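You operate a simulated robot arm through the tools that you are given. There is no shell and no other tool.

The job below is to be done with a simulated two-armed robot. You get a single attempt, and the scene is never put back.

## Task
Hold the grey basket on the top of the steel table steady with one hand and put the jar that says "TYPE 1" from the top of the steel table in it with the other.
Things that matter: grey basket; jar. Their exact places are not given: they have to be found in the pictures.

It is judged by the outcome, as a careful person would: the job done as asked, and still so three seconds after it is handed in. It fails if anything else is knocked over, pushed out of place, dropped, spilled or broken.

## Robot
Two 7-joint arms with two-finger parallel grippers on one trunk, on a base that moves. Base frame: it is fixed to the floor where the robot stands at the start and does not move with it; the origin is under the middle of the robot, x ahead of it, y to its left, z up. Lengths are in mm, angles in rad, forces in N, time in s.
The left shoulder is at the start at [80, 131, 947], the right one opposite. With the tool pointing down near the work surface each hand reaches from about 360 to 840 mm from the robot's upright axis, wherever it stands, measured 20 degrees to its own side. Places, roughly: grey basket [750, -2000, 1000]; jar [1000, -2000, 1000]. Payload 1.57 kg a hand.
The TCP of each hand is the grasp point between the finger pads, 30 mm short of the fingertips. In the tool frame z runs along the fingers and y along their closing line. The gripper opens to 110 mm. The fingers are 24 mm wide and 12 mm thick; the gripper's body (48 by 112 mm) begins 78 mm behind the TCP.
Orientation is told as [roll, pitch, yaw] about the base's x, y, z axes, in that order, counted from this pose: with the fingers straight down and closing along the base's y, the tool's x points along the base's -x, its y along +y and its z along -z.

## Interface
- The arms move only by the tool servo_tool. It takes "left_deltas", "right_deltas" or both (then of equal length, played together; a hand with none holds still); each is a list of rows, each a list of 7 numbers: the shift along the base's x, y, z in mm, then the turn, a rotation vector about the base's x, y, z in rad, then the finger opening in mm, from 0 to 110. In form: [[dx, dy, dz, rx, ry, rz, jaw], ...]. A call has 1 to 20 rows; each row shifts and turns the commanded pose from where the row before left it. Rows are played at 5 a second. More than 50 mm and 0.15 rad between two rows, or a gripper value outside its range, and nothing of the call is played. A pose out of reach is approached as far as the arm can. The call stops where the force on the tool passes 40 N (or 10 N more than at its start, if that is more) or the arm is blocked; 0.2 s more then pass. The fingers move at their own pace (about 108 mm/s each) and stop on an object; they squeeze with about 24 N. The grip force told is the motor's: it shows also when the fingers shut on nothing. Time passes only in rows, and 0.2 s behind the last, so rows that do not move let the fingers close. The reply holds the time, the measured pose of the TCP, the force on the tool along the base axes, the opening and the grip force, in the units named above and with some noise, with the torque about the TCP (base axes, N m) and any sound that the robot's microphone picked up.
- Cameras (640 x 400 px; columns grow to the right, rows downward): "scene" is now at [-49, -5.1, 1436.6]; the picture's right is [-0.04, -1.00, 0.00], its down [-0.40, 0.01, -0.92] and it looks along [0.92, -0.03, -0.40] (base axes); focal length 253 px, centre (320, 200). "left" rides on the left gripper at [70, -16, -141] in its tool frame; the picture's right is [0.23, 0.97, 0.00], its down [-0.86, 0.20, -0.48] and it looks along [-0.47, 0.11, 0.88] (tool axes); focal length 222 px, centre (320, 200). "right" rides on the right gripper at [70, 16, -141] in its tool frame; the picture's right is [-0.23, 0.97, 0.00], its down [-0.86, -0.20, -0.48] and it looks along [-0.47, -0.11, 0.88] (tool axes); focal length 222 px, centre (320, 200).
- get_image(camera): a new picture of that camera. The clock stands still meanwhile.
- base_move(legs): drives the robot by 1 to 6 legs, each [ahead, left, turn to the left] in mm, mm and rad, along the robot's own axes; the way and the turn of a leg run together, so that a leg with both is an arc; at most 1500 mm and 3.142 rad a leg. The arms and the cameras ride along, it lands a little off, and it stops where it bumps. It gives what a move gives.
- head_to(pan, tilt): turns the head with the scene camera to pan (to the left, within 1.902 rad either way) and tilt (down, from -0.506 to 1.204), counted from straight ahead of the robot. It gives what a move gives.
- locate(camera, pixels): there is no depth. For up to 12 entries [column, row, z] of the newest picture of that camera ("zoom" is the newest enlarged one), the place [x, y] in the base frame at which the ray of that pixel passes the height z, good to about 3 mm. The clock stands still meanwhile.
- enlarge(camera, box): a new picture of the part [left, top, right, bottom] of that camera's present view, enlarged. The clock stands still meanwhile.
- close_job(): hands the job in; it is judged then, once.

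Unless the task says otherwise, let go and move clear before handing in.

The tools are called after "Call:" by a JSON object that holds its "fn" and its "kwargs". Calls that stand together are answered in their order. servo_tool: Moves the arms, as the interface text tells. Its arguments: {"type":"object","properties":{"left_deltas":{"type":"array","items":{"type":"array","items":{"type":"number"}}},"right_deltas":{"type":"array","items":{"type":"array","items":{"type":"number"}}}},"required":[]} The other tools are called the same way: base_move (legs) drives the base; head_to (pan, tilt) turns the head that bears the scene camera; get_image (camera) takes a picture; locate (camera, pixels) gives the place at which the rays of pixels pass given heights; enlarge (camera, box) takes an enlarged picture of a part of a camera's view; close_job () hands the job in.

At the start:

```text
time_s: 0.0
left_ee_pos: [452.3, 239.0, 1162.2]
left_tcp_rot: [-0.001, -0.001, 0.0]
left_force: [-0.3, 0.9, 0.0]
left_ft_torque: [0.02, 0.05, -0.01]
left_opening: 109.9
left_finger_force: 0.0
right_ee_pos: [550.2, -212.9, 1194.4]
right_tcp_rot: [-0.001, 0.001, 0.0]
right_force: [-0.3, -0.2, 0.1]
right_ft_torque: [-0.03, -0.02, 0.0]
right_opening: 110.1
right_finger_force: 0.1
robot x, y, heading: [-0.2, 3.6, 0.001]
head pan, tilt (commanded): [-0.037, 0.408]
```

scene: 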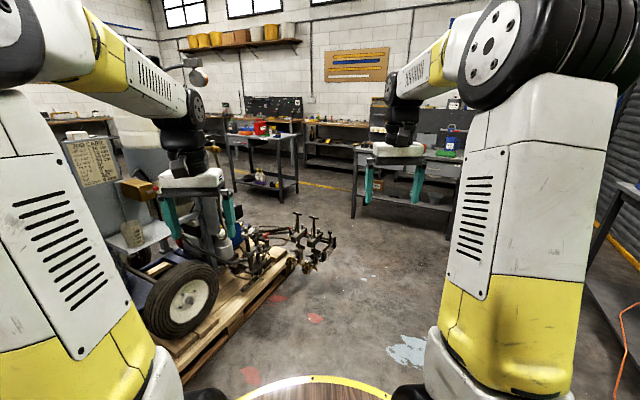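
right: 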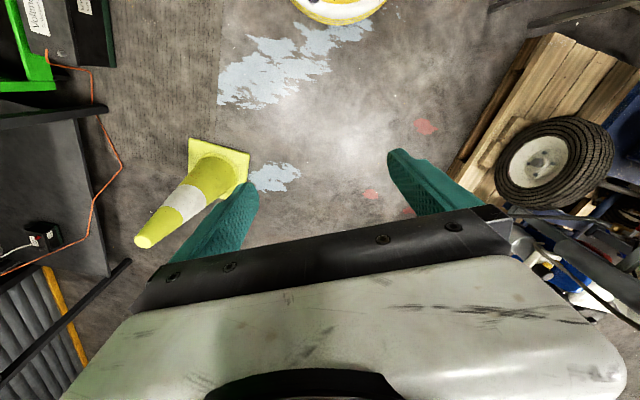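
left: 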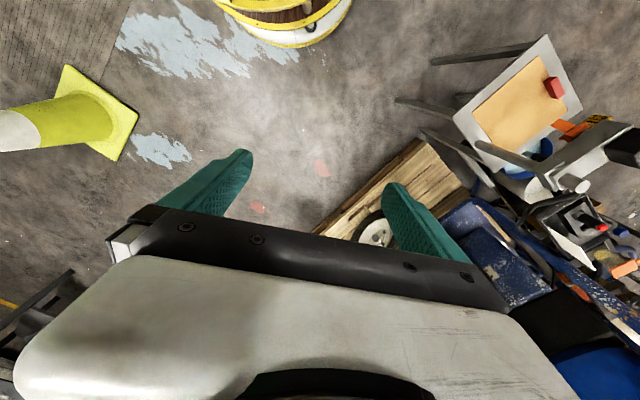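

The scene picture shows the workshop ahead; the steel table near [750..1000, -2000] should be to my right, out of view. I'll turn the head to the right to look for it.

Call:
{"fn": "head_to", "kwargs": {"pan": -1.2, "tilt": 0.35}}

Call:
{"fn": "get_image", "kwargs": {"camera": "scene"}}

```text
time_s: 1.4
left_ee_pos: [453.2, 239.1, 1161.7]
left_tcp_rot: [0.001, 0.002, 0.0]
left_force: [-1.1, 0.5, -0.4]
left_ft_torque: [0.02, -0.02, 0.01]
left_opening: 110.1
left_finger_force: 0.0
right_ee_pos: [550.5, -212.2, 1196.8]
right_tcp_rot: [0.0, 0.0, -0.001]
right_force: [-0.4, 0.6, -0.6]
right_ft_torque: [-0.03, 0.01, 0.0]
right_opening: 110.2
right_finger_force: 0.1
robot x, y, heading: [3.1, 0.2, 0.0]
head pan, tilt (commanded): [-1.201, 0.351]
```

```text
taken
```

scene: 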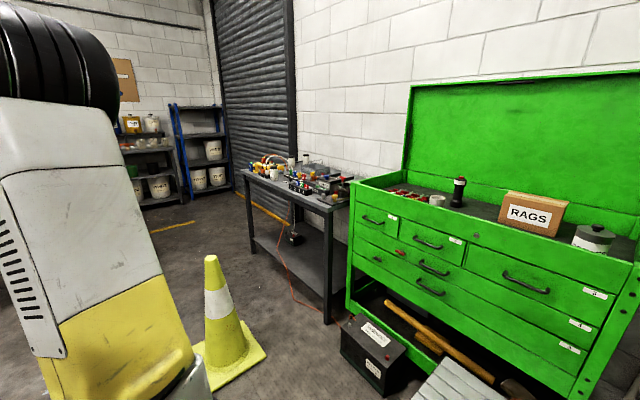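

The steel table seems to be the dark one at columns 235-350, rows 155-330, just left of the green chest. I'll enlarge it to find the grey basket and the jars.

Call:
{"fn": "enlarge", "kwargs": {"camera": "scene", "box": [230, 130, 370, 220]}}

Call:
{"fn": "locate", "kwargs": {"camera": "scene", "pixels": [[236, 172, 900], [332, 212, 900], [350, 185, 900], [280, 160, 900], [345, 348, 0], [240, 380, 0], [210, 375, 0], [210, 260, 400]]}}

```text
4.44 times, centred on (300, 175) of scene
```

zoom: 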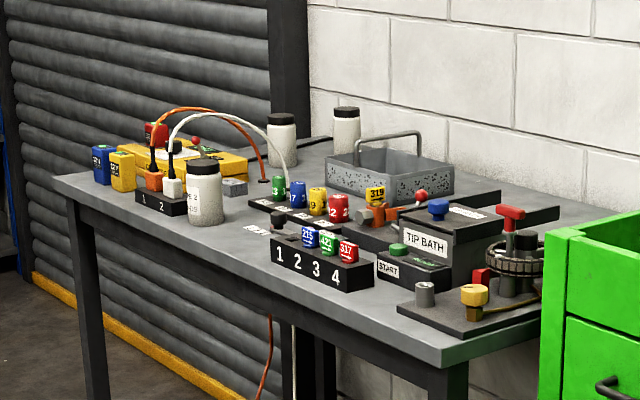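

```text
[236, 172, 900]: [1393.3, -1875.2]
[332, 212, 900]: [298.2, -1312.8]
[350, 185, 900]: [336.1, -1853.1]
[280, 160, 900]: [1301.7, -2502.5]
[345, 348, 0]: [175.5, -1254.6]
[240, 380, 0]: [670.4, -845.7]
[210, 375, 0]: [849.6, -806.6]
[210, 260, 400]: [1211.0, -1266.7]
```

The enlarged picture shows the grey wire-handled basket at zoom (390,170) and three jars at zoom (205,190), (282,140), (346,130). I'll locate table legs and the cone on the floor to plan the drive.

Call:
{"fn": "locate", "kwargs": {"camera": "scene", "pixels": [[328, 325, 0], [252, 250, 0], [195, 348, 0], [265, 353, 0], [210, 390, 0], [240, 325, 0], [350, 355, 0], [385, 395, 0], [345, 310, 0], [290, 262, 0]]}}

Call:
{"fn": "head_to", "kwargs": {"pan": -1.2, "tilt": 0.9}}

Call:
{"fn": "get_image", "kwargs": {"camera": "scene"}}

```text
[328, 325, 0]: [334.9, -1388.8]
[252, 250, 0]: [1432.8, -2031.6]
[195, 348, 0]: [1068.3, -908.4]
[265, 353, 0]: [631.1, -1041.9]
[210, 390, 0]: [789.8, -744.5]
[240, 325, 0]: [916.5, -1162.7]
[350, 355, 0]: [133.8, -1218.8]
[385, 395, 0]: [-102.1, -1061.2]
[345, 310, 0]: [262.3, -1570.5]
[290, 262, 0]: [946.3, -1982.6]
```

```text
time_s: 2.4
left_ee_pos: [452.4, 237.5, 1162.1]
left_tcp_rot: [0.0, -0.001, 0.001]
left_force: [-0.8, 0.8, 1.2]
left_ft_torque: [-0.03, -0.02, 0.03]
left_opening: 110.0
left_finger_force: 0.1
right_ee_pos: [551.2, -212.8, 1196.0]
right_tcp_rot: [-0.002, 0.0, 0.0]
right_force: [-0.5, -0.1, -0.7]
right_ft_torque: [0.01, -0.04, -0.02]
right_opening: 110.0
right_finger_force: 0.1
robot x, y, heading: [3.3, 1.6, 0.002]
head pan, tilt (commanded): [-1.201, 0.901]
```

```text
taken
```

scene: 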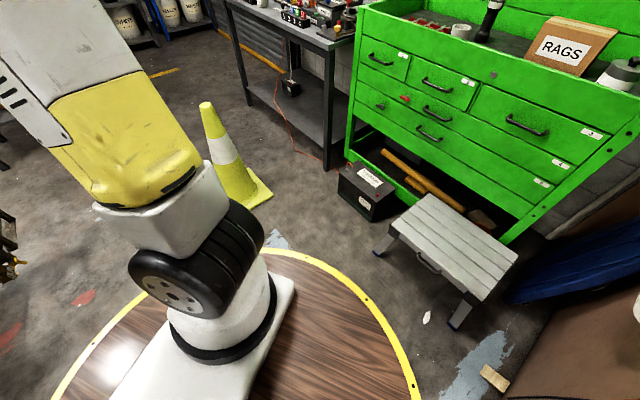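

Table legs located: near front leg about (335,-1389) and far front leg about (1433,-2032), so the table is slanted about -30°. Now I'll pin down the cone and the robot's base rim from the tilted picture.

Call:
{"fn": "locate", "kwargs": {"camera": "scene", "pixels": [[272, 193, 0], [240, 211, 0], [245, 165, 0], [345, 270, 50], [410, 385, 50], [300, 250, 50], [206, 103, 500], [206, 103, 600], [325, 170, 0], [348, 178, 0], [378, 222, 0]]}}

Call:
{"fn": "enlarge", "kwargs": {"camera": "scene", "box": [170, 80, 330, 230]}}

```text
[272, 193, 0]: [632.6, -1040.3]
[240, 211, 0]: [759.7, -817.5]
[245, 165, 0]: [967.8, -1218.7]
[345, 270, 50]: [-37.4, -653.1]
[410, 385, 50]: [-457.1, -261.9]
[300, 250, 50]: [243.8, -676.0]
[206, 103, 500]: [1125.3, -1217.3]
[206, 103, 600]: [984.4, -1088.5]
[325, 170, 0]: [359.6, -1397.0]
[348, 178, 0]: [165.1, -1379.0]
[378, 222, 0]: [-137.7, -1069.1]
```

```text
2.67 times, centred on (250, 155) of scene
```

zoom: 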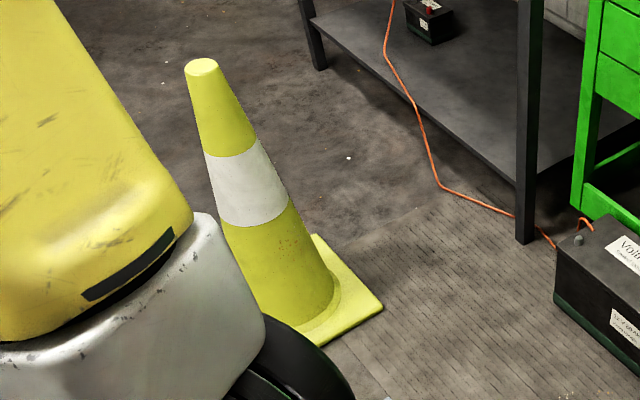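

The cone's base corners appear near (632,-1040), (760,-818), (950,-1190), so it stands in the way in front of the table. I'll cross-check with the right wrist camera, and the rim of my own base.

Call:
{"fn": "get_image", "kwargs": {"camera": "right"}}

Call:
{"fn": "locate", "kwargs": {"camera": "right", "pixels": [[190, 139, 0], [249, 152, 0], [240, 195, 0], [205, 163, 100], [145, 241, 500], [145, 241, 600], [340, 25, 0], [340, 25, 100], [290, 3, 0], [387, 3, 0]]}}

Call:
{"fn": "locate", "kwargs": {"camera": "scene", "pixels": [[345, 270, 0], [410, 385, 0], [300, 250, 0], [345, 270, 100], [410, 385, 100], [300, 250, 100], [385, 320, 0]]}}

```text
taken
```

right: 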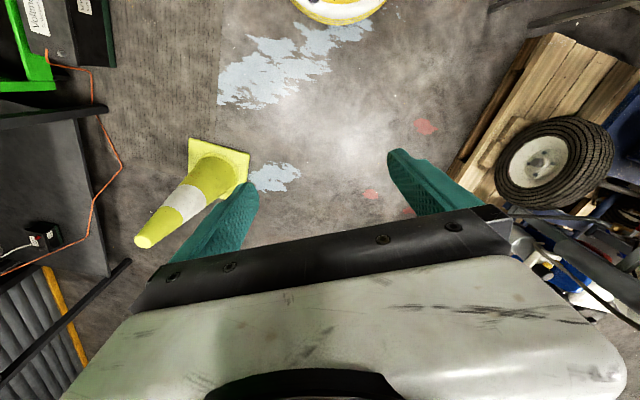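

```text
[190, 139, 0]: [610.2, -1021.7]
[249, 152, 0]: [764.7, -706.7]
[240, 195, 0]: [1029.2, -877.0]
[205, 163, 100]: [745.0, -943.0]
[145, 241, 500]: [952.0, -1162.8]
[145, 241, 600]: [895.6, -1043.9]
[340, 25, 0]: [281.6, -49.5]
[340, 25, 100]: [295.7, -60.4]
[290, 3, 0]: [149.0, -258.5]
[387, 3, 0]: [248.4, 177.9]
```

```text
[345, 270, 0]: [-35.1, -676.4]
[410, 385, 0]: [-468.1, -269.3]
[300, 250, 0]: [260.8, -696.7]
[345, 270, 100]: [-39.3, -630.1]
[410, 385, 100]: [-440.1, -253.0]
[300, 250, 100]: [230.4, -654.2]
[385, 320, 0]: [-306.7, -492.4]
```

The cone stands near (835,-945), about 700 mm high; the straight line to the far part of the table runs right through it. I'll take a close zoom of the table for object positions and a picture straight ahead for a detour route.

Call:
{"fn": "head_to", "kwargs": {"pan": -0.25, "tilt": 0.55}}

Call:
{"fn": "get_image", "kwargs": {"camera": "scene"}}

```text
time_s: 3.6
left_ee_pos: [452.0, 238.5, 1161.4]
left_tcp_rot: [0.0, 0.0, 0.001]
left_force: [0.1, -0.2, 0.4]
left_ft_torque: [0.0, -0.01, 0.03]
left_opening: 109.8
left_finger_force: 0.1
right_ee_pos: [551.6, -211.2, 1196.9]
right_tcp_rot: [0.001, 0.0, 0.001]
right_force: [0.0, 0.0, -0.4]
right_ft_torque: [-0.02, 0.02, -0.01]
right_opening: 110.4
right_finger_force: 0.0
robot x, y, heading: [-0.3, -1.6, 0.001]
head pan, tilt (commanded): [-0.25, 0.55]
```

```text
taken
```

scene: 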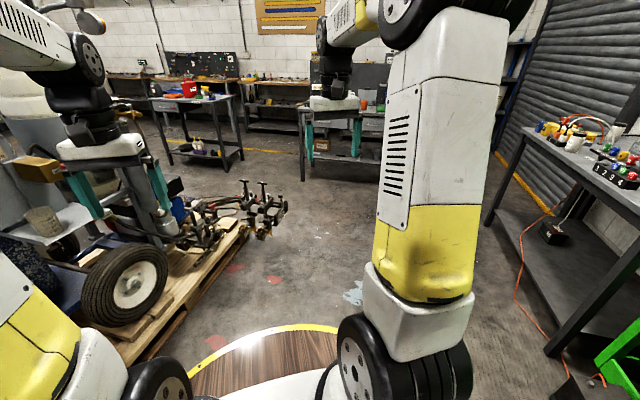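

Ahead there's a pallet with parts at left (edge near (248,232)) and a workbench far off (leg near (303,180)). I'll locate those on the floor to size the free lane.

Call:
{"fn": "locate", "kwargs": {"camera": "scene", "pixels": [[248, 236, 0], [150, 360, 0], [284, 215, 200], [265, 235, 100], [303, 181, 0], [355, 160, 0], [490, 226, 0], [500, 150, 0], [550, 355, 0], [268, 328, 640]]}}

Call:
{"fn": "enlarge", "kwargs": {"camera": "scene", "box": [500, 90, 640, 210]}}

```text
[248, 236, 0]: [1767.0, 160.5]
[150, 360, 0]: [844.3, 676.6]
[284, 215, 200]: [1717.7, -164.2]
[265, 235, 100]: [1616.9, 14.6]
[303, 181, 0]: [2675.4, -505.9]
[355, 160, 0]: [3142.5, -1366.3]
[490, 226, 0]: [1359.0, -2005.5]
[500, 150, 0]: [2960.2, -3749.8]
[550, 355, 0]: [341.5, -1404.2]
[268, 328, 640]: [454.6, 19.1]
```

```text
3.33 times, centred on (570, 150) of scene
```

zoom: 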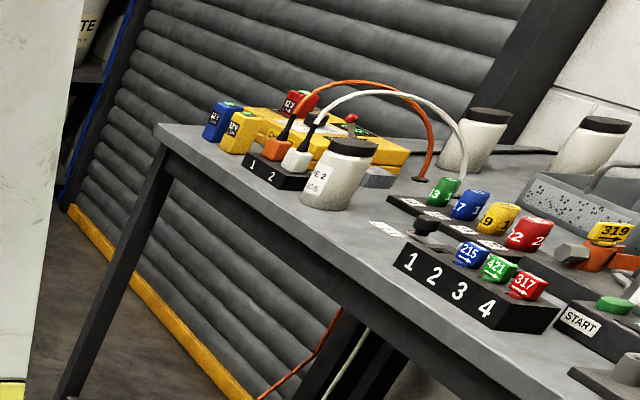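

The front jar reads "...PE 2" in the zoom at (325,180), so TYPE 1 is one of the two back jars. I'll get rough positions of table corner, jars and basket.

Call:
{"fn": "locate", "kwargs": {"camera": "zoom", "pixels": [[157, 126, 850], [157, 126, 880], [157, 126, 910], [330, 205, 880], [455, 170, 880], [570, 175, 880], [525, 215, 880], [510, 325, 880]]}}

Call:
{"fn": "head_to", "kwargs": {"pan": -0.9, "tilt": 0.35}}

Call:
{"fn": "enlarge", "kwargs": {"camera": "scene", "box": [330, 100, 530, 225]}}

```text
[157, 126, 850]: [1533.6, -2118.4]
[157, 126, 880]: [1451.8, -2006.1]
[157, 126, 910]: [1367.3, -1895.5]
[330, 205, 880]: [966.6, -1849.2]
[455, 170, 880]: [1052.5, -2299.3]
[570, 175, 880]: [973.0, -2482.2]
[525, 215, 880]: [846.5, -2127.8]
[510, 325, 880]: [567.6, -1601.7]
```

```text
time_s: 4.6
left_ee_pos: [453.2, 238.9, 1161.9]
left_tcp_rot: [0.001, 0.0, -0.001]
left_force: [0.7, 0.3, 0.0]
left_ft_torque: [-0.03, -0.02, 0.03]
left_opening: 110.1
left_finger_force: 0.1
right_ee_pos: [552.3, -212.3, 1195.1]
right_tcp_rot: [0.001, 0.0, 0.002]
right_force: [-0.3, -0.4, 1.1]
right_ft_torque: [0.0, 0.04, 0.01]
right_opening: 110.0
right_finger_force: 0.1
robot x, y, heading: [0.5, 0.3, -0.001]
head pan, tilt (commanded): [-0.901, 0.351]
```

```text
3.20 times, centred on (430, 162) of scene
```

zoom: 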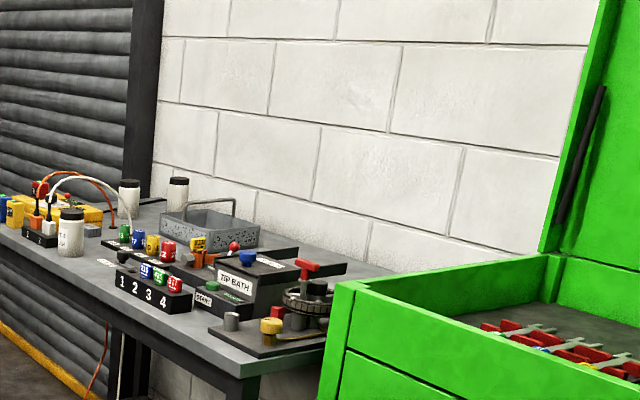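

The top is at z≈880–900, basket near (830,-2110), back jars near (1050,-2280) and (970,-2450), with the cone around (835,-945). I'll detour around the far side of the cone: ahead first, then right, keeping >440 mm from its base.

Call:
{"fn": "base_move", "kwargs": {"legs": [[1100, -180, 0], [370, -520, 0]]}}

Call:
{"fn": "head_to", "kwargs": {"pan": -1.6, "tilt": 0.6}}

Call:
{"fn": "get_image", "kwargs": {"camera": "scene"}}

```text
time_s: 13.4
left_ee_pos: [1912.6, -454.3, 1161.5]
left_tcp_rot: [-0.001, 0.0, 0.001]
left_force: [-0.3, -0.2, -0.1]
left_ft_torque: [0.01, -0.01, 0.0]
left_opening: 110.2
left_finger_force: 0.0
right_ee_pos: [2010.5, -903.7, 1196.5]
right_tcp_rot: [-0.002, 0.0, -0.001]
right_force: [0.5, 0.2, -0.4]
right_ft_torque: [-0.01, -0.01, -0.01]
right_opening: 109.9
right_finger_force: 0.1
robot x, y, heading: [1461.4, -697.5, 0.004]
head pan, tilt (commanded): [-0.901, 0.351]
```

```text
time_s: 14.5
left_ee_pos: [1911.6, -454.1, 1161.9]
left_tcp_rot: [0.001, 0.0, 0.0]
left_force: [0.3, 0.4, -0.2]
left_ft_torque: [0.02, 0.0, 0.0]
left_opening: 110.1
left_finger_force: 0.1
right_ee_pos: [2011.2, -904.0, 1196.6]
right_tcp_rot: [0.0, 0.0, -0.001]
right_force: [-1.1, 1.3, 0.5]
right_ft_torque: [0.01, 0.01, -0.02]
right_opening: 110.1
right_finger_force: 0.1
robot x, y, heading: [1459.0, -693.2, -0.001]
head pan, tilt (commanded): [-1.6, 0.6]
```

```text
taken
```

scene: 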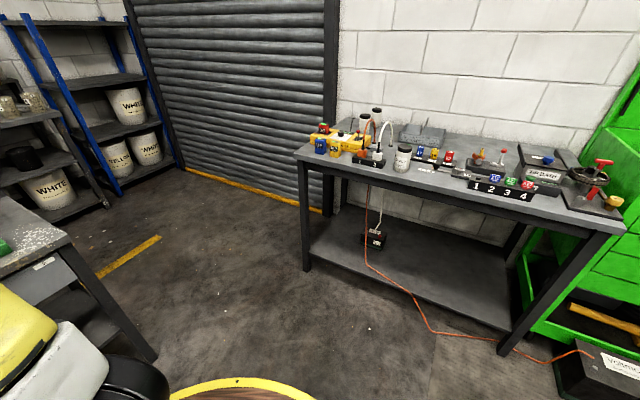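

Now at (1460,-695) with the steel table plainly in view; a grey bench appears at left (leg near (150,358)). I'll check where that bench and the table corners are before turning.

Call:
{"fn": "locate", "kwargs": {"camera": "scene", "pixels": [[150, 358, 0], [60, 245, 850], [305, 268, 0], [505, 352, 0], [303, 163, 890], [622, 232, 890], [335, 212, 0], [355, 143, 890], [403, 170, 890], [180, 165, 0]]}}

Call:
{"fn": "enlarge", "kwargs": {"camera": "scene", "box": [290, 90, 470, 200]}}

```text
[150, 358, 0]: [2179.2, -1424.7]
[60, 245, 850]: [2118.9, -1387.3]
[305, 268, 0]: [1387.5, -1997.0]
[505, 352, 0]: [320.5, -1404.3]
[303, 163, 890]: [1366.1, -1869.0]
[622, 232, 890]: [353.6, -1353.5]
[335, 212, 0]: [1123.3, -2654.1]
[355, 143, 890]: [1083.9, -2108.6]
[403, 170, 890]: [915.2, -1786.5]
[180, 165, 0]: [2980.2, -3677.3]
```

```text
3.56 times, centred on (380, 145) of scene
```

zoom: 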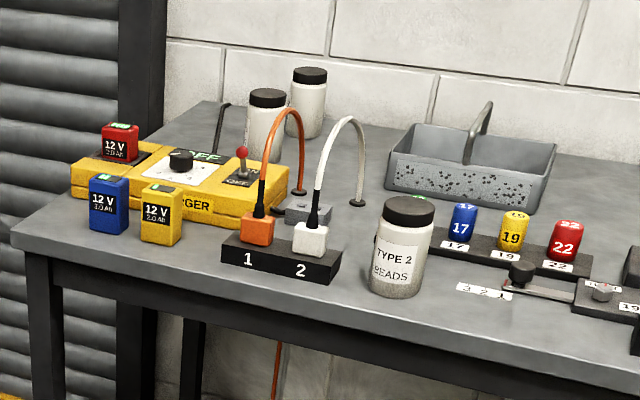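

The front jar clearly reads TYPE 2 at zoom (400,255); the two back jars' labels are hidden. A bench edge is near x≥2119, so I'll turn in place to face the steel table (heading ≈ -2.1), which leaves about 950 mm to the bench corner.

Call:
{"fn": "base_move", "kwargs": {"legs": [[0, 0, -2.09]]}}

Call:
{"fn": "head_to", "kwargs": {"pan": 0, "tilt": 0.45}}

Call:
{"fn": "get_image", "kwargs": {"camera": "scene"}}

```text
time_s: 19.9
left_ee_pos: [1435.3, -1204.0, 1161.6]
left_tcp_rot: [0.001, 0.0, -2.105]
left_force: [-0.2, 0.6, -0.2]
left_ft_torque: [0.01, 0.02, 0.01]
left_opening: 109.9
left_finger_force: 0.1
right_ee_pos: [996.0, -1059.2, 1194.9]
right_tcp_rot: [0.0, 0.001, -2.106]
right_force: [0.1, -0.4, -0.5]
right_ft_torque: [0.0, 0.0, 0.02]
right_opening: 109.9
right_finger_force: 0.1
robot x, y, heading: [1459.7, -690.3, -2.102]
head pan, tilt (commanded): [-1.6, 0.6]
```

```text
time_s: 21.6
left_ee_pos: [1437.0, -1204.5, 1161.4]
left_tcp_rot: [0.0, -0.001, -2.105]
left_force: [0.2, 0.5, -1.5]
left_ft_torque: [0.0, 0.0, 0.01]
left_opening: 110.0
left_finger_force: 0.0
right_ee_pos: [996.8, -1058.9, 1196.1]
right_tcp_rot: [0.001, 0.001, -2.103]
right_force: [0.1, -0.6, -0.4]
right_ft_torque: [0.01, -0.02, 0.0]
right_opening: 109.8
right_finger_force: 0.0
robot x, y, heading: [1459.5, -689.1, -2.103]
head pan, tilt (commanded): [0.0, 0.45]
```

```text
taken
```

scene: 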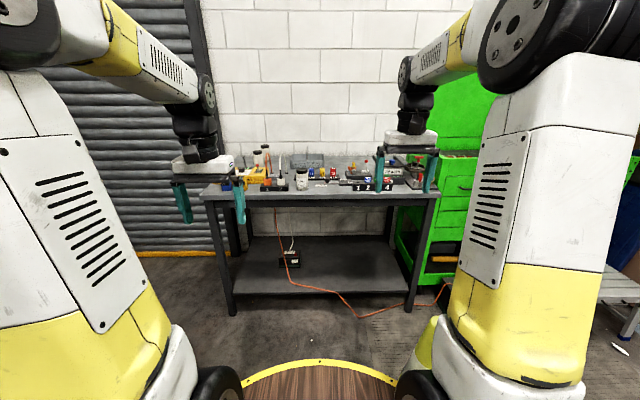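

I now face the table squarely (front legs at about 1170 mm ahead, ±608 mm sideways); the cone's top is visible at (425,345), about 400 mm to my right. I want to sidestep left before going ahead, so I'll look left to check the bench clearance.

Call:
{"fn": "head_to", "kwargs": {"pan": 1.1, "tilt": 0.6}}

Call:
{"fn": "get_image", "kwargs": {"camera": "scene"}}

```text
time_s: 22.9
left_ee_pos: [1435.5, -1203.4, 1161.7]
left_tcp_rot: [0.0, 0.0, -2.107]
left_force: [0.6, 0.1, 0.9]
left_ft_torque: [0.02, -0.01, -0.03]
left_opening: 110.1
left_finger_force: 0.0
right_ee_pos: [997.6, -1058.8, 1194.9]
right_tcp_rot: [0.001, 0.0, -2.105]
right_force: [0.3, -0.3, -0.1]
right_ft_torque: [-0.02, 0.0, 0.02]
right_opening: 110.3
right_finger_force: 0.0
robot x, y, heading: [1455.2, -693.2, -2.1]
head pan, tilt (commanded): [1.1, 0.6]
```

```text
taken
```

scene: 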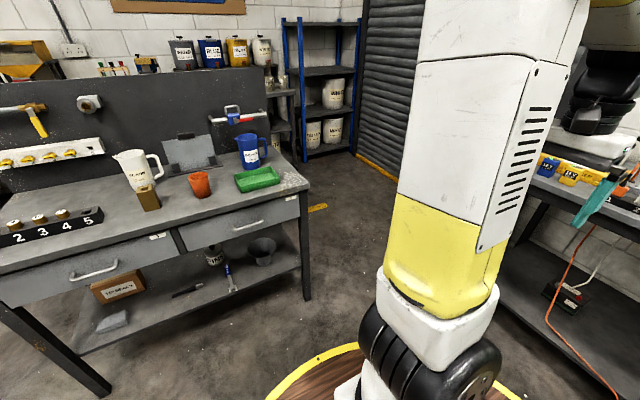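

Call:
{"fn": "locate", "kwargs": {"camera": "scene", "pixels": [[308, 186, 850], [306, 298, 0], [105, 393, 0], [0, 275, 850], [0, 300, 850], [350, 345, 700]]}}

```text
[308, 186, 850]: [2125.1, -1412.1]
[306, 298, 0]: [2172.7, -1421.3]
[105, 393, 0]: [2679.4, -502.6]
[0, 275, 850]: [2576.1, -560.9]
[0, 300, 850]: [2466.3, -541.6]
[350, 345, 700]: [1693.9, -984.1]
```

The bench front edge lies about 900–940 mm to my left, so a 250 mm sidestep is safe and clears the cone. Then I'll go ahead 620 mm.

Call:
{"fn": "base_move", "kwargs": {"legs": [[0, 250, 0], [620, 0, 0]]}}

Call:
{"fn": "head_to", "kwargs": {"pan": 0.0, "tilt": 0.6}}

Call:
{"fn": "get_image", "kwargs": {"camera": "scene"}}

```text
time_s: 27.8
left_ee_pos: [1331.9, -1868.8, 1162.0]
left_tcp_rot: [0.001, 0.0, -2.107]
left_force: [1.0, 0.4, 0.3]
left_ft_torque: [-0.01, 0.01, -0.01]
left_opening: 110.0
left_finger_force: 0.1
right_ee_pos: [893.3, -1723.5, 1195.4]
right_tcp_rot: [0.0, 0.001, -2.105]
right_force: [-0.2, -0.6, -0.3]
right_ft_torque: [-0.01, 0.02, 0.0]
right_opening: 109.9
right_finger_force: 0.1
robot x, y, heading: [1353.8, -1357.5, -2.111]
head pan, tilt (commanded): [1.1, 0.6]
```

```text
time_s: 29.1
left_ee_pos: [1331.1, -1868.1, 1161.3]
left_tcp_rot: [0.0, -0.001, -2.107]
left_force: [0.7, 0.0, 0.3]
left_ft_torque: [-0.01, 0.01, -0.05]
left_opening: 110.2
left_finger_force: 0.0
right_ee_pos: [893.3, -1722.2, 1194.5]
right_tcp_rot: [0.0, 0.001, -2.107]
right_force: [0.3, -0.7, 0.1]
right_ft_torque: [0.01, 0.0, -0.03]
right_opening: 110.1
right_finger_force: 0.1
robot x, y, heading: [1358.9, -1358.2, -2.107]
head pan, tilt (commanded): [0.0, 0.6]
```

```text
taken
```

scene: 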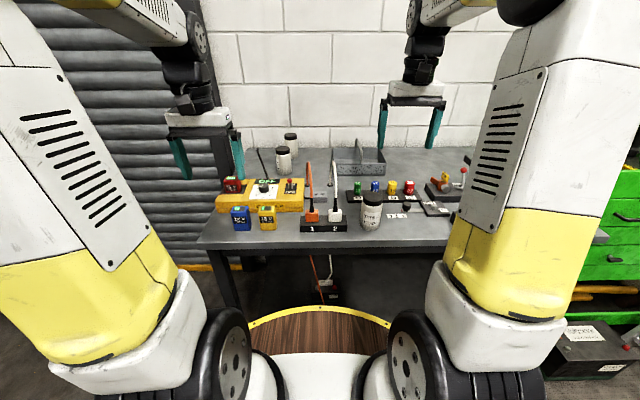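

I'm now in front of the table: basket at (360,160), back jars at (284,158) and (291,142). I'll zoom in to read labels.

Call:
{"fn": "enlarge", "kwargs": {"camera": "scene", "box": [250, 115, 410, 215]}}

Call:
{"fn": "locate", "kwargs": {"camera": "zoom", "pixels": [[140, 230, 850], [140, 230, 880], [165, 150, 850], [330, 200, 850], [540, 220, 850], [500, 360, 850], [280, 396, 850]]}}

```text
4.00 times, centred on (330, 165) of scene
```

zoom: 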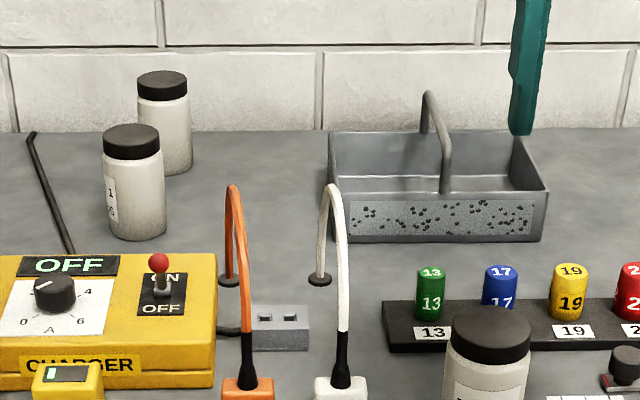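

```text
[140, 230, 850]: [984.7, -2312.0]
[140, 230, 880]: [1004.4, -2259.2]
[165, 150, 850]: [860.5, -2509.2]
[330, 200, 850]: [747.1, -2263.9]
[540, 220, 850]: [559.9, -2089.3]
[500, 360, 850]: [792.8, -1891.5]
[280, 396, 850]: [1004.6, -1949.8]
```

The nearer back jar (zoom (135,180)) shows a label edge with "1" on its left side; the far one (165,120) shows no label. I'll view both wrist cameras for more angles and to see the robot's base against the table.

Call:
{"fn": "get_image", "kwargs": {"camera": "left"}}

Call:
{"fn": "get_image", "kwargs": {"camera": "right"}}

```text
taken
```

left: 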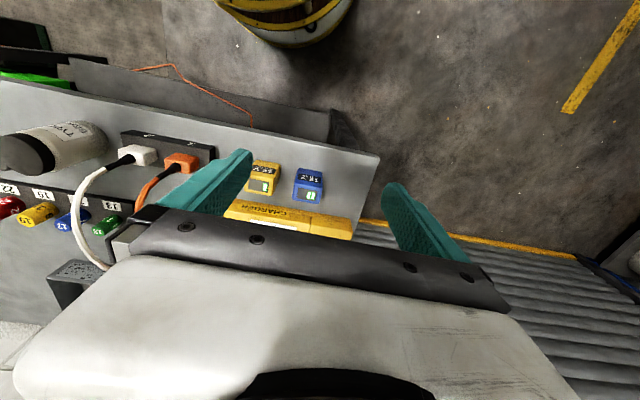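

```text
taken
```

right: 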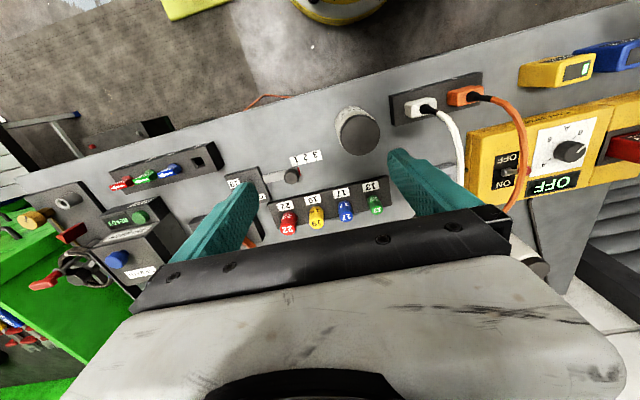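

Left picture shows the rim of my base at (285,20) near the table. I'll enlarge it to understand how the base is shaped.

Call:
{"fn": "enlarge", "kwargs": {"camera": "left", "box": [180, 0, 400, 110]}}

Call:
{"fn": "locate", "kwargs": {"camera": "left", "pixels": [[286, 46, 0], [286, 46, 700], [225, 12, 0], [350, 12, 0], [286, 27, 700], [286, 27, 600], [380, 156, 850], [380, 156, 880], [328, 137, 200], [328, 137, 250]]}}

```text
2.91 times, centred on (290, 55) of left
```

zoom: 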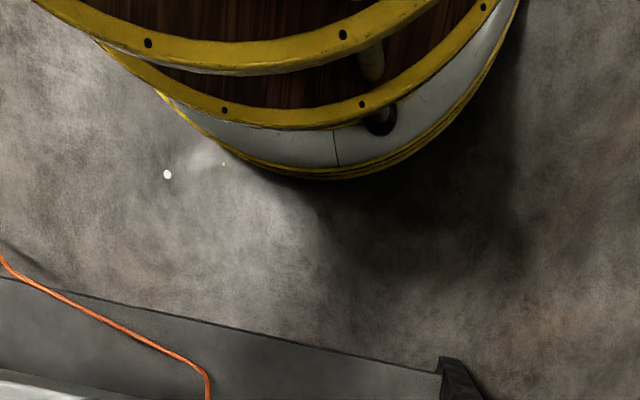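

```text
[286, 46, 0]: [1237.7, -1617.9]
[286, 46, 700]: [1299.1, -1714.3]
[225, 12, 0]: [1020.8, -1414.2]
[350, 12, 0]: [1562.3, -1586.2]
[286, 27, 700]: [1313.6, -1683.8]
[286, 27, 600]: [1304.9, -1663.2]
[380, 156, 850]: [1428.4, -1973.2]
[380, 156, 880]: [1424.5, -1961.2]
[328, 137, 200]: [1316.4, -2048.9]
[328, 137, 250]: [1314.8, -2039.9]
```

My base has a lower drum of about 285 mm radius; the table's shelf/leg line is about 535–550 mm ahead. Next I compare scene and left-camera rays to the table's front-left corner (left px (380,156); scene ≈(198,245)) to fix the table height.

Call:
{"fn": "enlarge", "kwargs": {"camera": "scene", "box": [180, 200, 340, 300]}}

Call:
{"fn": "enlarge", "kwargs": {"camera": "left", "box": [0, 60, 400, 260]}}

```text
4.00 times, centred on (260, 250) of scene
```

zoom: 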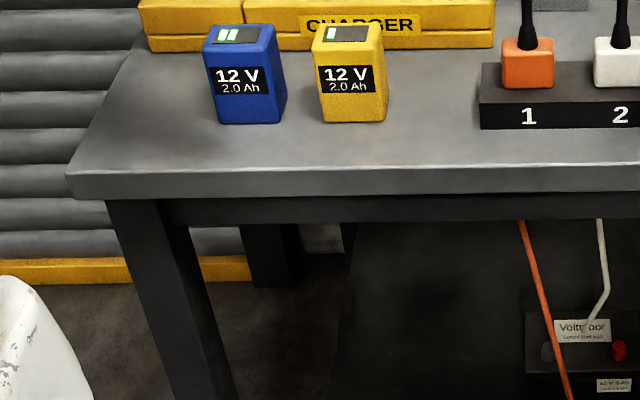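

```text
1.60 times, centred on (200, 160) of left
```

zoom: 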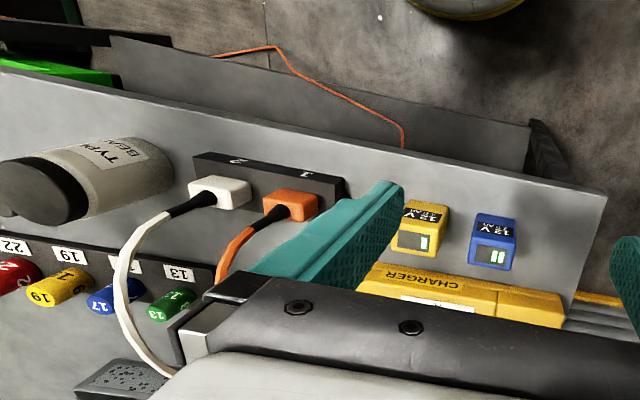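

Call:
{"fn": "locate", "kwargs": {"camera": "scene", "pixels": [[196.5, 241.2, 840], [196.5, 241.2, 860], [196.5, 241.2, 880], [196.5, 241.2, 900], [196.5, 241.2, 920]]}}

Call:
{"fn": "locate", "kwargs": {"camera": "left", "pixels": [[380, 153.8, 840], [380, 153.8, 860], [380, 153.8, 880], [380, 153.8, 900], [380, 153.8, 920]]}}

```text
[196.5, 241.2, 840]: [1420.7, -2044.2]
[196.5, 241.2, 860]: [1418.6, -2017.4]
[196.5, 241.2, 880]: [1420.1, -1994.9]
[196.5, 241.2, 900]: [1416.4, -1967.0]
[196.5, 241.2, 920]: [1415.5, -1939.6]
```

```text
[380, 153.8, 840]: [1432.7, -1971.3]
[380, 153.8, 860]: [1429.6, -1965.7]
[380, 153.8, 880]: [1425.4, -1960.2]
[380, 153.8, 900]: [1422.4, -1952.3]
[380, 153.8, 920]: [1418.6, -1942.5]
```

The two rays meet at z≈915, so the table top is near z=915. I'll check with another flat feature, the "3 2 1" label in the right camera and scene.

Call:
{"fn": "enlarge", "kwargs": {"camera": "right", "box": [240, 90, 480, 240]}}

Call:
{"fn": "enlarge", "kwargs": {"camera": "scene", "box": [330, 160, 460, 240]}}

```text
2.67 times, centred on (360, 165) of right
```

zoom: 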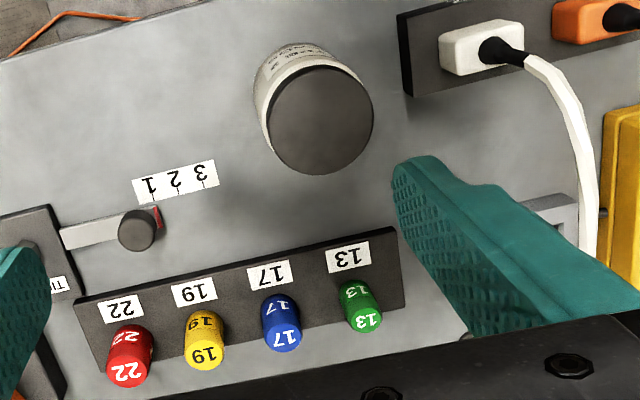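

```text
4.92 times, centred on (395, 200) of scene
```

zoom: 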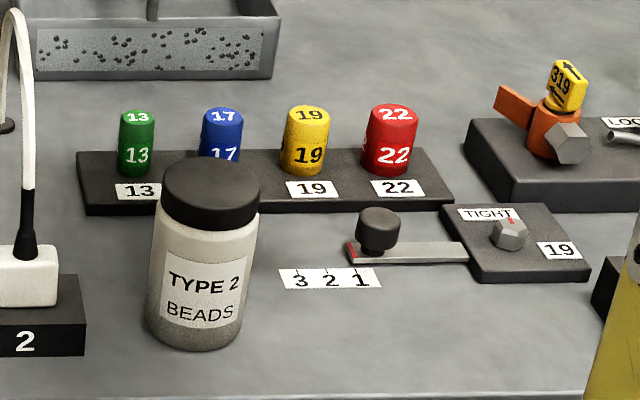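

Call:
{"fn": "locate", "kwargs": {"camera": "scene", "pixels": [[388.3, 218.1, 890], [388.3, 218.1, 910], [388.3, 218.1, 930], [407.4, 217.9, 890], [407.4, 217.9, 910], [407.4, 217.9, 930]]}}

Call:
{"fn": "locate", "kwargs": {"camera": "right", "pixels": [[320.3, 150, 890], [320.3, 150, 910], [320.3, 150, 930], [290, 157.5, 890], [290, 157.5, 910], [290, 157.5, 930]]}}

```text
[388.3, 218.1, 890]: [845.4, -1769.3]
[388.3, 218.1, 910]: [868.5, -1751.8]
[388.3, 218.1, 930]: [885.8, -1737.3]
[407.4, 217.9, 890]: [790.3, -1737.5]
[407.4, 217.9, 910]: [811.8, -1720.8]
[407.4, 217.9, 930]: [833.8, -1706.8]
```

```text
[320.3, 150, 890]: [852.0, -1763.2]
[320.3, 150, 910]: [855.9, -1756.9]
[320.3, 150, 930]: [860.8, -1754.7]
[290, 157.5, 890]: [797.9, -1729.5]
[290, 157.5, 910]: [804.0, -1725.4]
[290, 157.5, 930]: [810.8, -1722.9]
```

Table top is about z=900. Now I locate jars and basket at that height from the scene camera.

Call:
{"fn": "locate", "kwargs": {"camera": "scene", "pixels": [[284.5, 174.5, 900], [291.3, 158, 900], [333.8, 175, 900], [385.8, 175, 900], [282.5, 149, 1030], [282.5, 149, 1050], [333, 164, 960], [387, 163, 960], [332, 148, 960], [381, 149, 960], [357, 140, 1050], [357, 140, 1000]]}}

```text
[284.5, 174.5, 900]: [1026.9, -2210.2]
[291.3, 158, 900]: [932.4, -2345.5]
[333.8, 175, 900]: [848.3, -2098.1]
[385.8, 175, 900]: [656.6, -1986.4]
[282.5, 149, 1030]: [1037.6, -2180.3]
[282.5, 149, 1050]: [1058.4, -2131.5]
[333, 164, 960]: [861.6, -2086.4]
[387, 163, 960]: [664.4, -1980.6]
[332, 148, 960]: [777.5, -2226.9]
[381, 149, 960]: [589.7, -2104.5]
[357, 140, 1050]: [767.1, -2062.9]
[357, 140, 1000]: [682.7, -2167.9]
```

Basket front wall sits ~897 mm ahead of me spanning lateral -59…-281; nearer back jar ~930 ahead, 150 left. Before driving closer I'll pin down how far my upper disc sticks out (left px (262,12)/(scene (320,308)) against the table edge.

Call:
{"fn": "locate", "kwargs": {"camera": "left", "pixels": [[262.5, 12, 600], [262.5, 12, 700], [262.5, 12, 800], [290, 30, 0], [290, 30, 100], [290, 30, 200], [331, 113, 0], [331, 113, 150], [331, 113, 250]]}}

Call:
{"fn": "locate", "kwargs": {"camera": "scene", "pixels": [[320, 305, 600], [320, 305, 700], [320, 305, 800], [320, 305, 300], [320, 256, 860], [320, 256, 900], [250, 325, 600], [388, 325, 600]]}}

```text
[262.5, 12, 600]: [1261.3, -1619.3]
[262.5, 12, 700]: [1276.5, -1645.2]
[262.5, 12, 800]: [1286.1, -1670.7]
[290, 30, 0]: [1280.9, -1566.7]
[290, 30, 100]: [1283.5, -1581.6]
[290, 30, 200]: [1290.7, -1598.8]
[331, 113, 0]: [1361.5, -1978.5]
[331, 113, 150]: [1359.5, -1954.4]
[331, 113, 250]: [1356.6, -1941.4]
```

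```text
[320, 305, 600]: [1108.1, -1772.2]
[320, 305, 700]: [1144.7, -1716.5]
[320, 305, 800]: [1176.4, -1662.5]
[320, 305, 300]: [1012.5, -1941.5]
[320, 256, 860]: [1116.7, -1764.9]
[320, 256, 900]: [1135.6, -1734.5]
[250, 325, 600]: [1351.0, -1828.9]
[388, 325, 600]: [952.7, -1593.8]
```

Upper disc: rays from left and scene cameras meet near z≈840 with about 320–330 mm radius, while the table edge is ~483 mm ahead at z≈900; so I should close in only ~110 mm and use forward-tilted hands. I want to shift ~100 mm right as well, so I'll check the cone on my right first.

Call:
{"fn": "head_to", "kwargs": {"pan": -1.5, "tilt": 1.0}}

Call:
{"fn": "get_image", "kwargs": {"camera": "scene"}}

```text
time_s: 30.7
left_ee_pos: [1332.3, -1867.8, 1161.9]
left_tcp_rot: [0.001, 0.0, -2.104]
left_force: [1.1, 0.4, -0.4]
left_ft_torque: [0.0, -0.03, -0.01]
left_opening: 110.2
left_finger_force: 0.1
right_ee_pos: [893.6, -1722.6, 1196.7]
right_tcp_rot: [0.0, 0.0, -2.108]
right_force: [-0.6, 0.5, 0.7]
right_ft_torque: [-0.01, 0.02, 0.01]
right_opening: 110.0
right_finger_force: 0.1
robot x, y, heading: [1358.0, -1359.8, -2.115]
head pan, tilt (commanded): [-1.499, 1.0]
```

```text
taken
```

scene: 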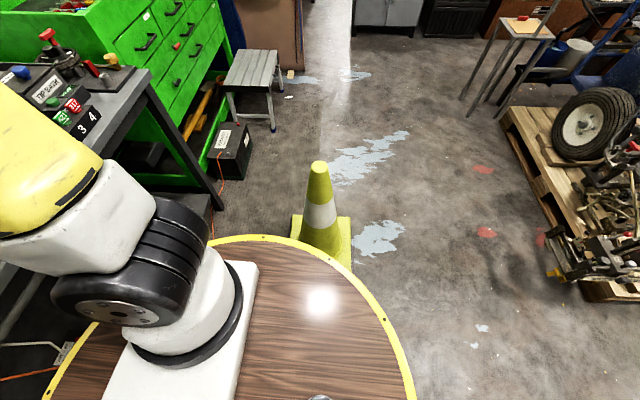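

Call:
{"fn": "locate", "kwargs": {"camera": "scene", "pixels": [[292, 236, 0], [292, 214, 0], [352, 268, 0], [350, 218, 0], [318, 166, 600], [318, 166, 700], [255, 237, 840], [380, 300, 840], [411, 370, 840]]}}

```text
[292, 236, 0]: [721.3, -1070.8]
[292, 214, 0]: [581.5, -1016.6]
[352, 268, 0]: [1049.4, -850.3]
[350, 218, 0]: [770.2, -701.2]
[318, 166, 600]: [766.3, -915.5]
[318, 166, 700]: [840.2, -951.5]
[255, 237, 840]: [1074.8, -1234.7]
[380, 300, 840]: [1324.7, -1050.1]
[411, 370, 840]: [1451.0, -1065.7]
```

The cone base corners agree with before; my disc is 310 mm radius at z≈840. Moving 120 ahead and 100 right leaves about 50 mm to the table edge and over 100 mm to the cone base.

Call:
{"fn": "base_move", "kwargs": {"legs": [[60, -100, 0], [60, 0, 0]]}}

Call:
{"fn": "head_to", "kwargs": {"pan": 0.0, "tilt": 0.6}}

Call:
{"fn": "get_image", "kwargs": {"camera": "scene"}}

```text
time_s: 32.5
left_ee_pos: [1183.9, -1920.6, 1162.4]
left_tcp_rot: [-0.001, 0.001, -2.108]
left_force: [0.4, 0.1, 1.3]
left_ft_torque: [0.0, 0.04, 0.0]
left_opening: 110.1
left_finger_force: 0.0
right_ee_pos: [746.7, -1774.7, 1195.6]
right_tcp_rot: [0.001, 0.0, -2.107]
right_force: [0.6, -0.4, 0.6]
right_ft_torque: [0.0, 0.01, 0.01]
right_opening: 110.1
right_finger_force: 0.0
robot x, y, heading: [1210.0, -1408.8, -2.109]
head pan, tilt (commanded): [-1.499, 1.0]
```

```text
time_s: 34.1
left_ee_pos: [1185.1, -1920.2, 1161.6]
left_tcp_rot: [0.0, 0.0, -2.106]
left_force: [0.1, -0.6, -0.2]
left_ft_torque: [0.0, 0.02, -0.01]
left_opening: 110.1
left_finger_force: 0.1
right_ee_pos: [746.3, -1776.4, 1195.3]
right_tcp_rot: [-0.001, 0.001, -2.106]
right_force: [0.3, 0.4, 0.2]
right_ft_torque: [0.0, 0.0, -0.05]
right_opening: 109.8
right_finger_force: 0.2
robot x, y, heading: [1210.0, -1410.8, -2.107]
head pan, tilt (commanded): [0.0, 0.6]
```

```text
taken
```

scene: 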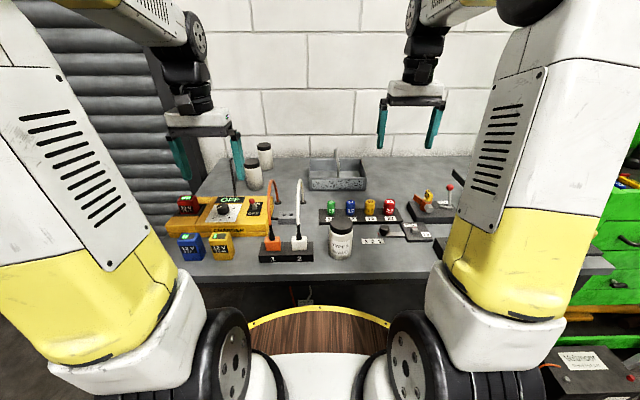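

I'm now closer, robot at (1210,-1410). I'll zoom onto jars and basket.

Call:
{"fn": "enlarge", "kwargs": {"camera": "scene", "box": [220, 130, 400, 242]}}

Call:
{"fn": "get_image", "kwargs": {"camera": "left"}}

Call:
{"fn": "get_image", "kwargs": {"camera": "right"}}

```text
3.56 times, centred on (310, 186) of scene
```

zoom: 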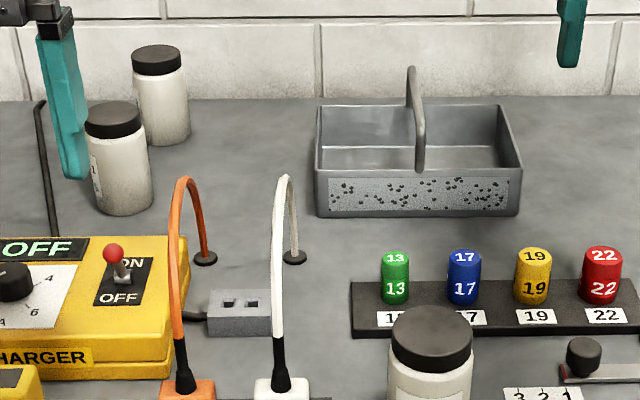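

```text
taken
```

left: 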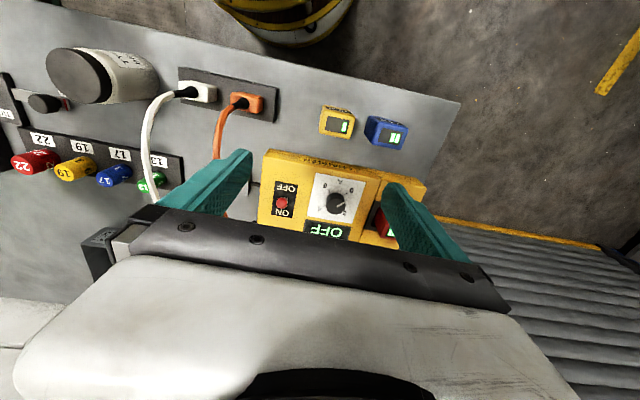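

```text
taken
```

right: 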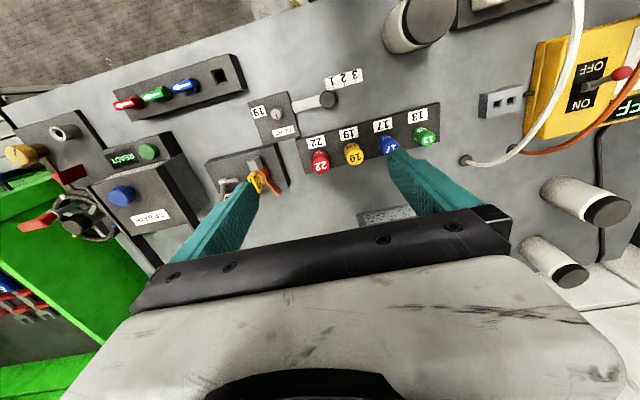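

The scene zoom shows a label on the left side of the nearer back jar, zoom (95,185); the right camera also sees both jars at (585,205) and (555,265). I'll enlarge both for the label and for triangulation.

Call:
{"fn": "enlarge", "kwargs": {"camera": "scene", "box": [236, 136, 284, 196]}}

Call:
{"fn": "enlarge", "kwargs": {"camera": "right", "box": [480, 140, 640, 300]}}

```text
6.67 times, centred on (260, 166) of scene
```

zoom: 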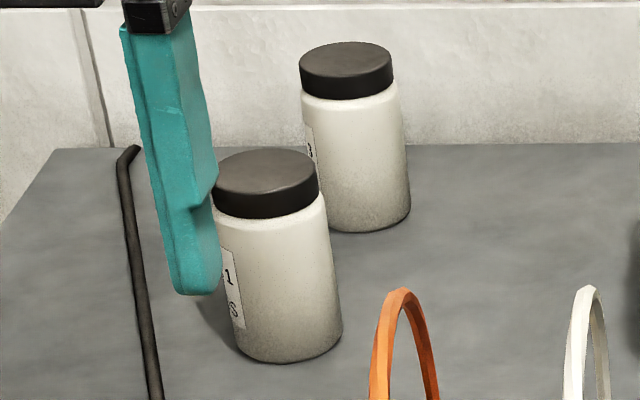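

```text
2.50 times, centred on (560, 220) of right
```

zoom: 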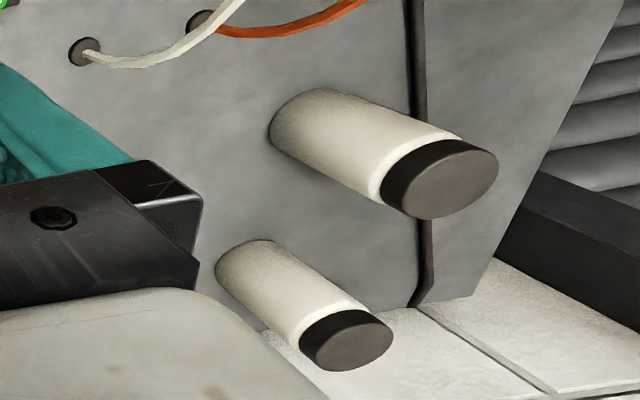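

The nearer back jar's label ends with "1" over "S" (BEADS) at zoom (230,285); the farther one shows part of a "3". I'll triangulate the nearer jar's lid centre and base.

Call:
{"fn": "locate", "kwargs": {"camera": "scene", "pixels": [[251.9, 161.8, 990], [251.9, 161.8, 1010], [251.9, 161.8, 1030], [255.2, 186.7, 890], [255.2, 186.7, 900], [255.2, 186.7, 910]]}}

Call:
{"fn": "locate", "kwargs": {"camera": "right", "pixels": [[608, 212, 990], [608, 212, 1010], [608, 212, 1030]]}}

```text
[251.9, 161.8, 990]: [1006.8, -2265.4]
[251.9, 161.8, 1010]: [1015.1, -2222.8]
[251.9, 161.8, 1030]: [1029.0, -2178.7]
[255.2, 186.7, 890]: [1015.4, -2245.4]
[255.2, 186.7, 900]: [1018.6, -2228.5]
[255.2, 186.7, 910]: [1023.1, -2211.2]
```

```text
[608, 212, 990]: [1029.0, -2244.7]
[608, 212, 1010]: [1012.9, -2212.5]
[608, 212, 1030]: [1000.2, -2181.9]
```

Jar centre ≈ (1015,-2223), top z≈1010. Now the basket corners and handle.

Call:
{"fn": "locate", "kwargs": {"camera": "scene", "pixels": [[309.4, 190.5, 900], [366.2, 189.9, 900], [308.9, 177.6, 950], [366.7, 176.7, 950], [309.4, 159.6, 950], [360.6, 159, 950], [335.8, 148.9, 1030], [335.8, 148.9, 1060], [338, 177.6, 950], [308.9, 177.6, 960], [366.7, 176.7, 960]]}}

Call:
{"fn": "enlarge", "kwargs": {"camera": "right", "box": [300, 120, 520, 260]}}

```text
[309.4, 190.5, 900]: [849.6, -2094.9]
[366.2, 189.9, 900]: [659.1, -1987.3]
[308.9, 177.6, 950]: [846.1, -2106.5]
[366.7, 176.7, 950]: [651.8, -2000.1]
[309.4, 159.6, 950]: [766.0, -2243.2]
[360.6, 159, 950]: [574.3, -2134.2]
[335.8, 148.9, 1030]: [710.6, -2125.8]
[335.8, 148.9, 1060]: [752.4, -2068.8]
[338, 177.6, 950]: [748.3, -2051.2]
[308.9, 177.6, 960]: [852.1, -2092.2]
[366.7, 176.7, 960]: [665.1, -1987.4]
```

```text
2.86 times, centred on (410, 190) of right
```

zoom: 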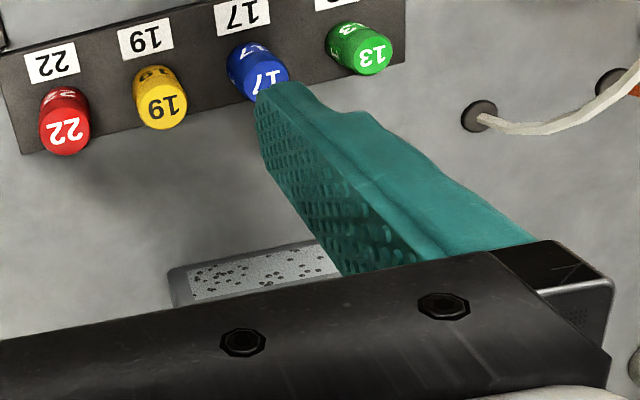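

Basket: rim z≈958, outer corners front-left (850,-2095), front-right (659,-1987), depth ~160, handle in the middle running front-to-back up to z≈1035. I'll tilt both hands forward 0.56 rad (about the robot's right axis) while still high, to extend the reach.

Call:
{"fn": "servo_tool", "kwargs": {"left_deltas": [[0, 0, 0, -0.1204, 0.0715, 0, 110], [0, 0, 0, -0.1204, 0.0715, 0, 110], [0, 0, 0, -0.1204, 0.0715, 0, 110], [0, 0, 0, -0.1204, 0.0715, 0, 110], [0, 0, 0, 0, 0, 0, 110]], "right_deltas": [[0, 0, 0, -0.1204, 0.0715, 0, 110], [0, 0, 0, -0.1204, 0.0715, 0, 110], [0, 0, 0, -0.1204, 0.0715, 0, 110], [0, 0, 0, -0.1204, 0.0715, 0, 110], [0, 0, 0, 0, 0, 0, 110]]}}

Call:
{"fn": "get_image", "kwargs": {"camera": "left"}}

Call:
{"fn": "get_image", "kwargs": {"camera": "right"}}

```text
time_s: 35.3
left_ee_pos: [1184.7, -1922.8, 1161.7]
left_tcp_rot: [0.0, -0.562, -2.107]
left_force: [0.0, 0.8, -0.1]
left_ft_torque: [0.0, -0.01, -0.03]
left_opening: 110.1
left_finger_force: 0.1
right_ee_pos: [747.5, -1776.7, 1194.5]
right_tcp_rot: [0.0, -0.561, -2.107]
right_force: [0.4, -0.1, -0.3]
right_ft_torque: [-0.01, 0.01, 0.06]
right_opening: 109.9
right_finger_force: 0.1
robot x, y, heading: [1212.2, -1410.8, -2.106]
head pan, tilt (commanded): [0.0, 0.6]
```

```text
taken
```

left: 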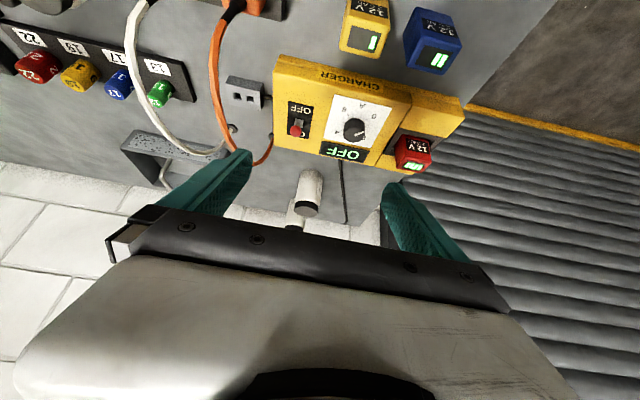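

```text
taken
```

right: 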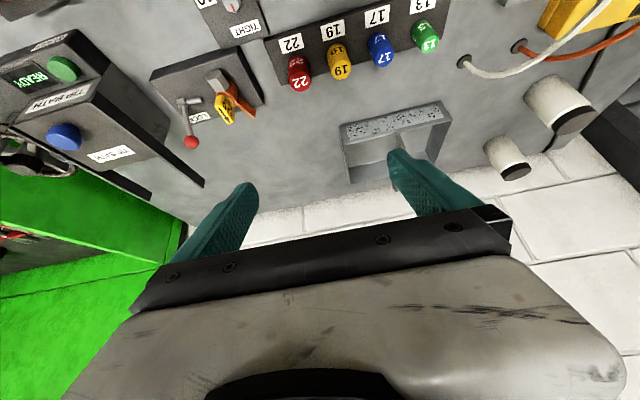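

Both hands tilted 0.56 rad. The left camera sees the jar at (310,190) between its fingers; the right camera sees the basket at (395,140) and jars. I'll enlarge both.

Call:
{"fn": "enlarge", "kwargs": {"camera": "left", "box": [250, 140, 380, 240]}}

Call:
{"fn": "enlarge", "kwargs": {"camera": "right", "box": [320, 80, 480, 200]}}

```text
4.00 times, centred on (315, 190) of left
```

zoom: 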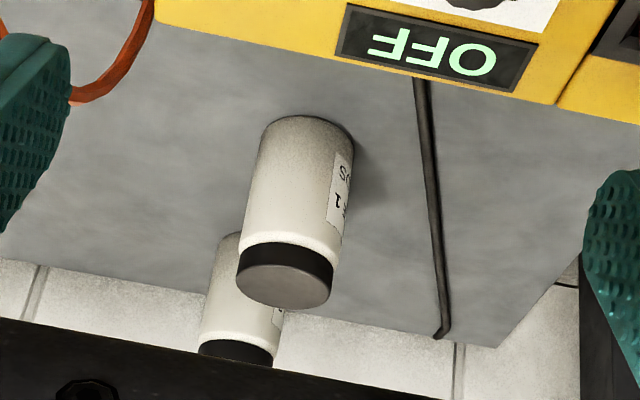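

```text
3.33 times, centred on (400, 140) of right
```

zoom: 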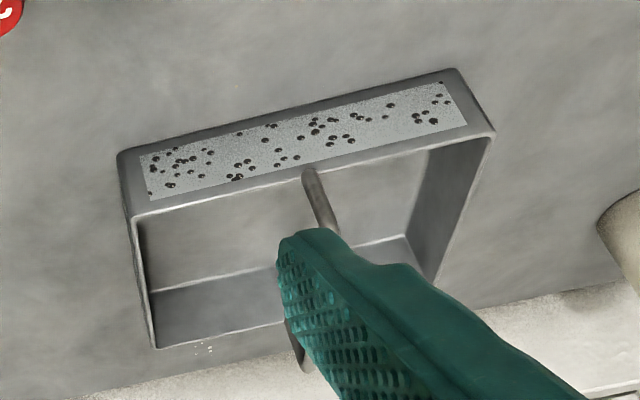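

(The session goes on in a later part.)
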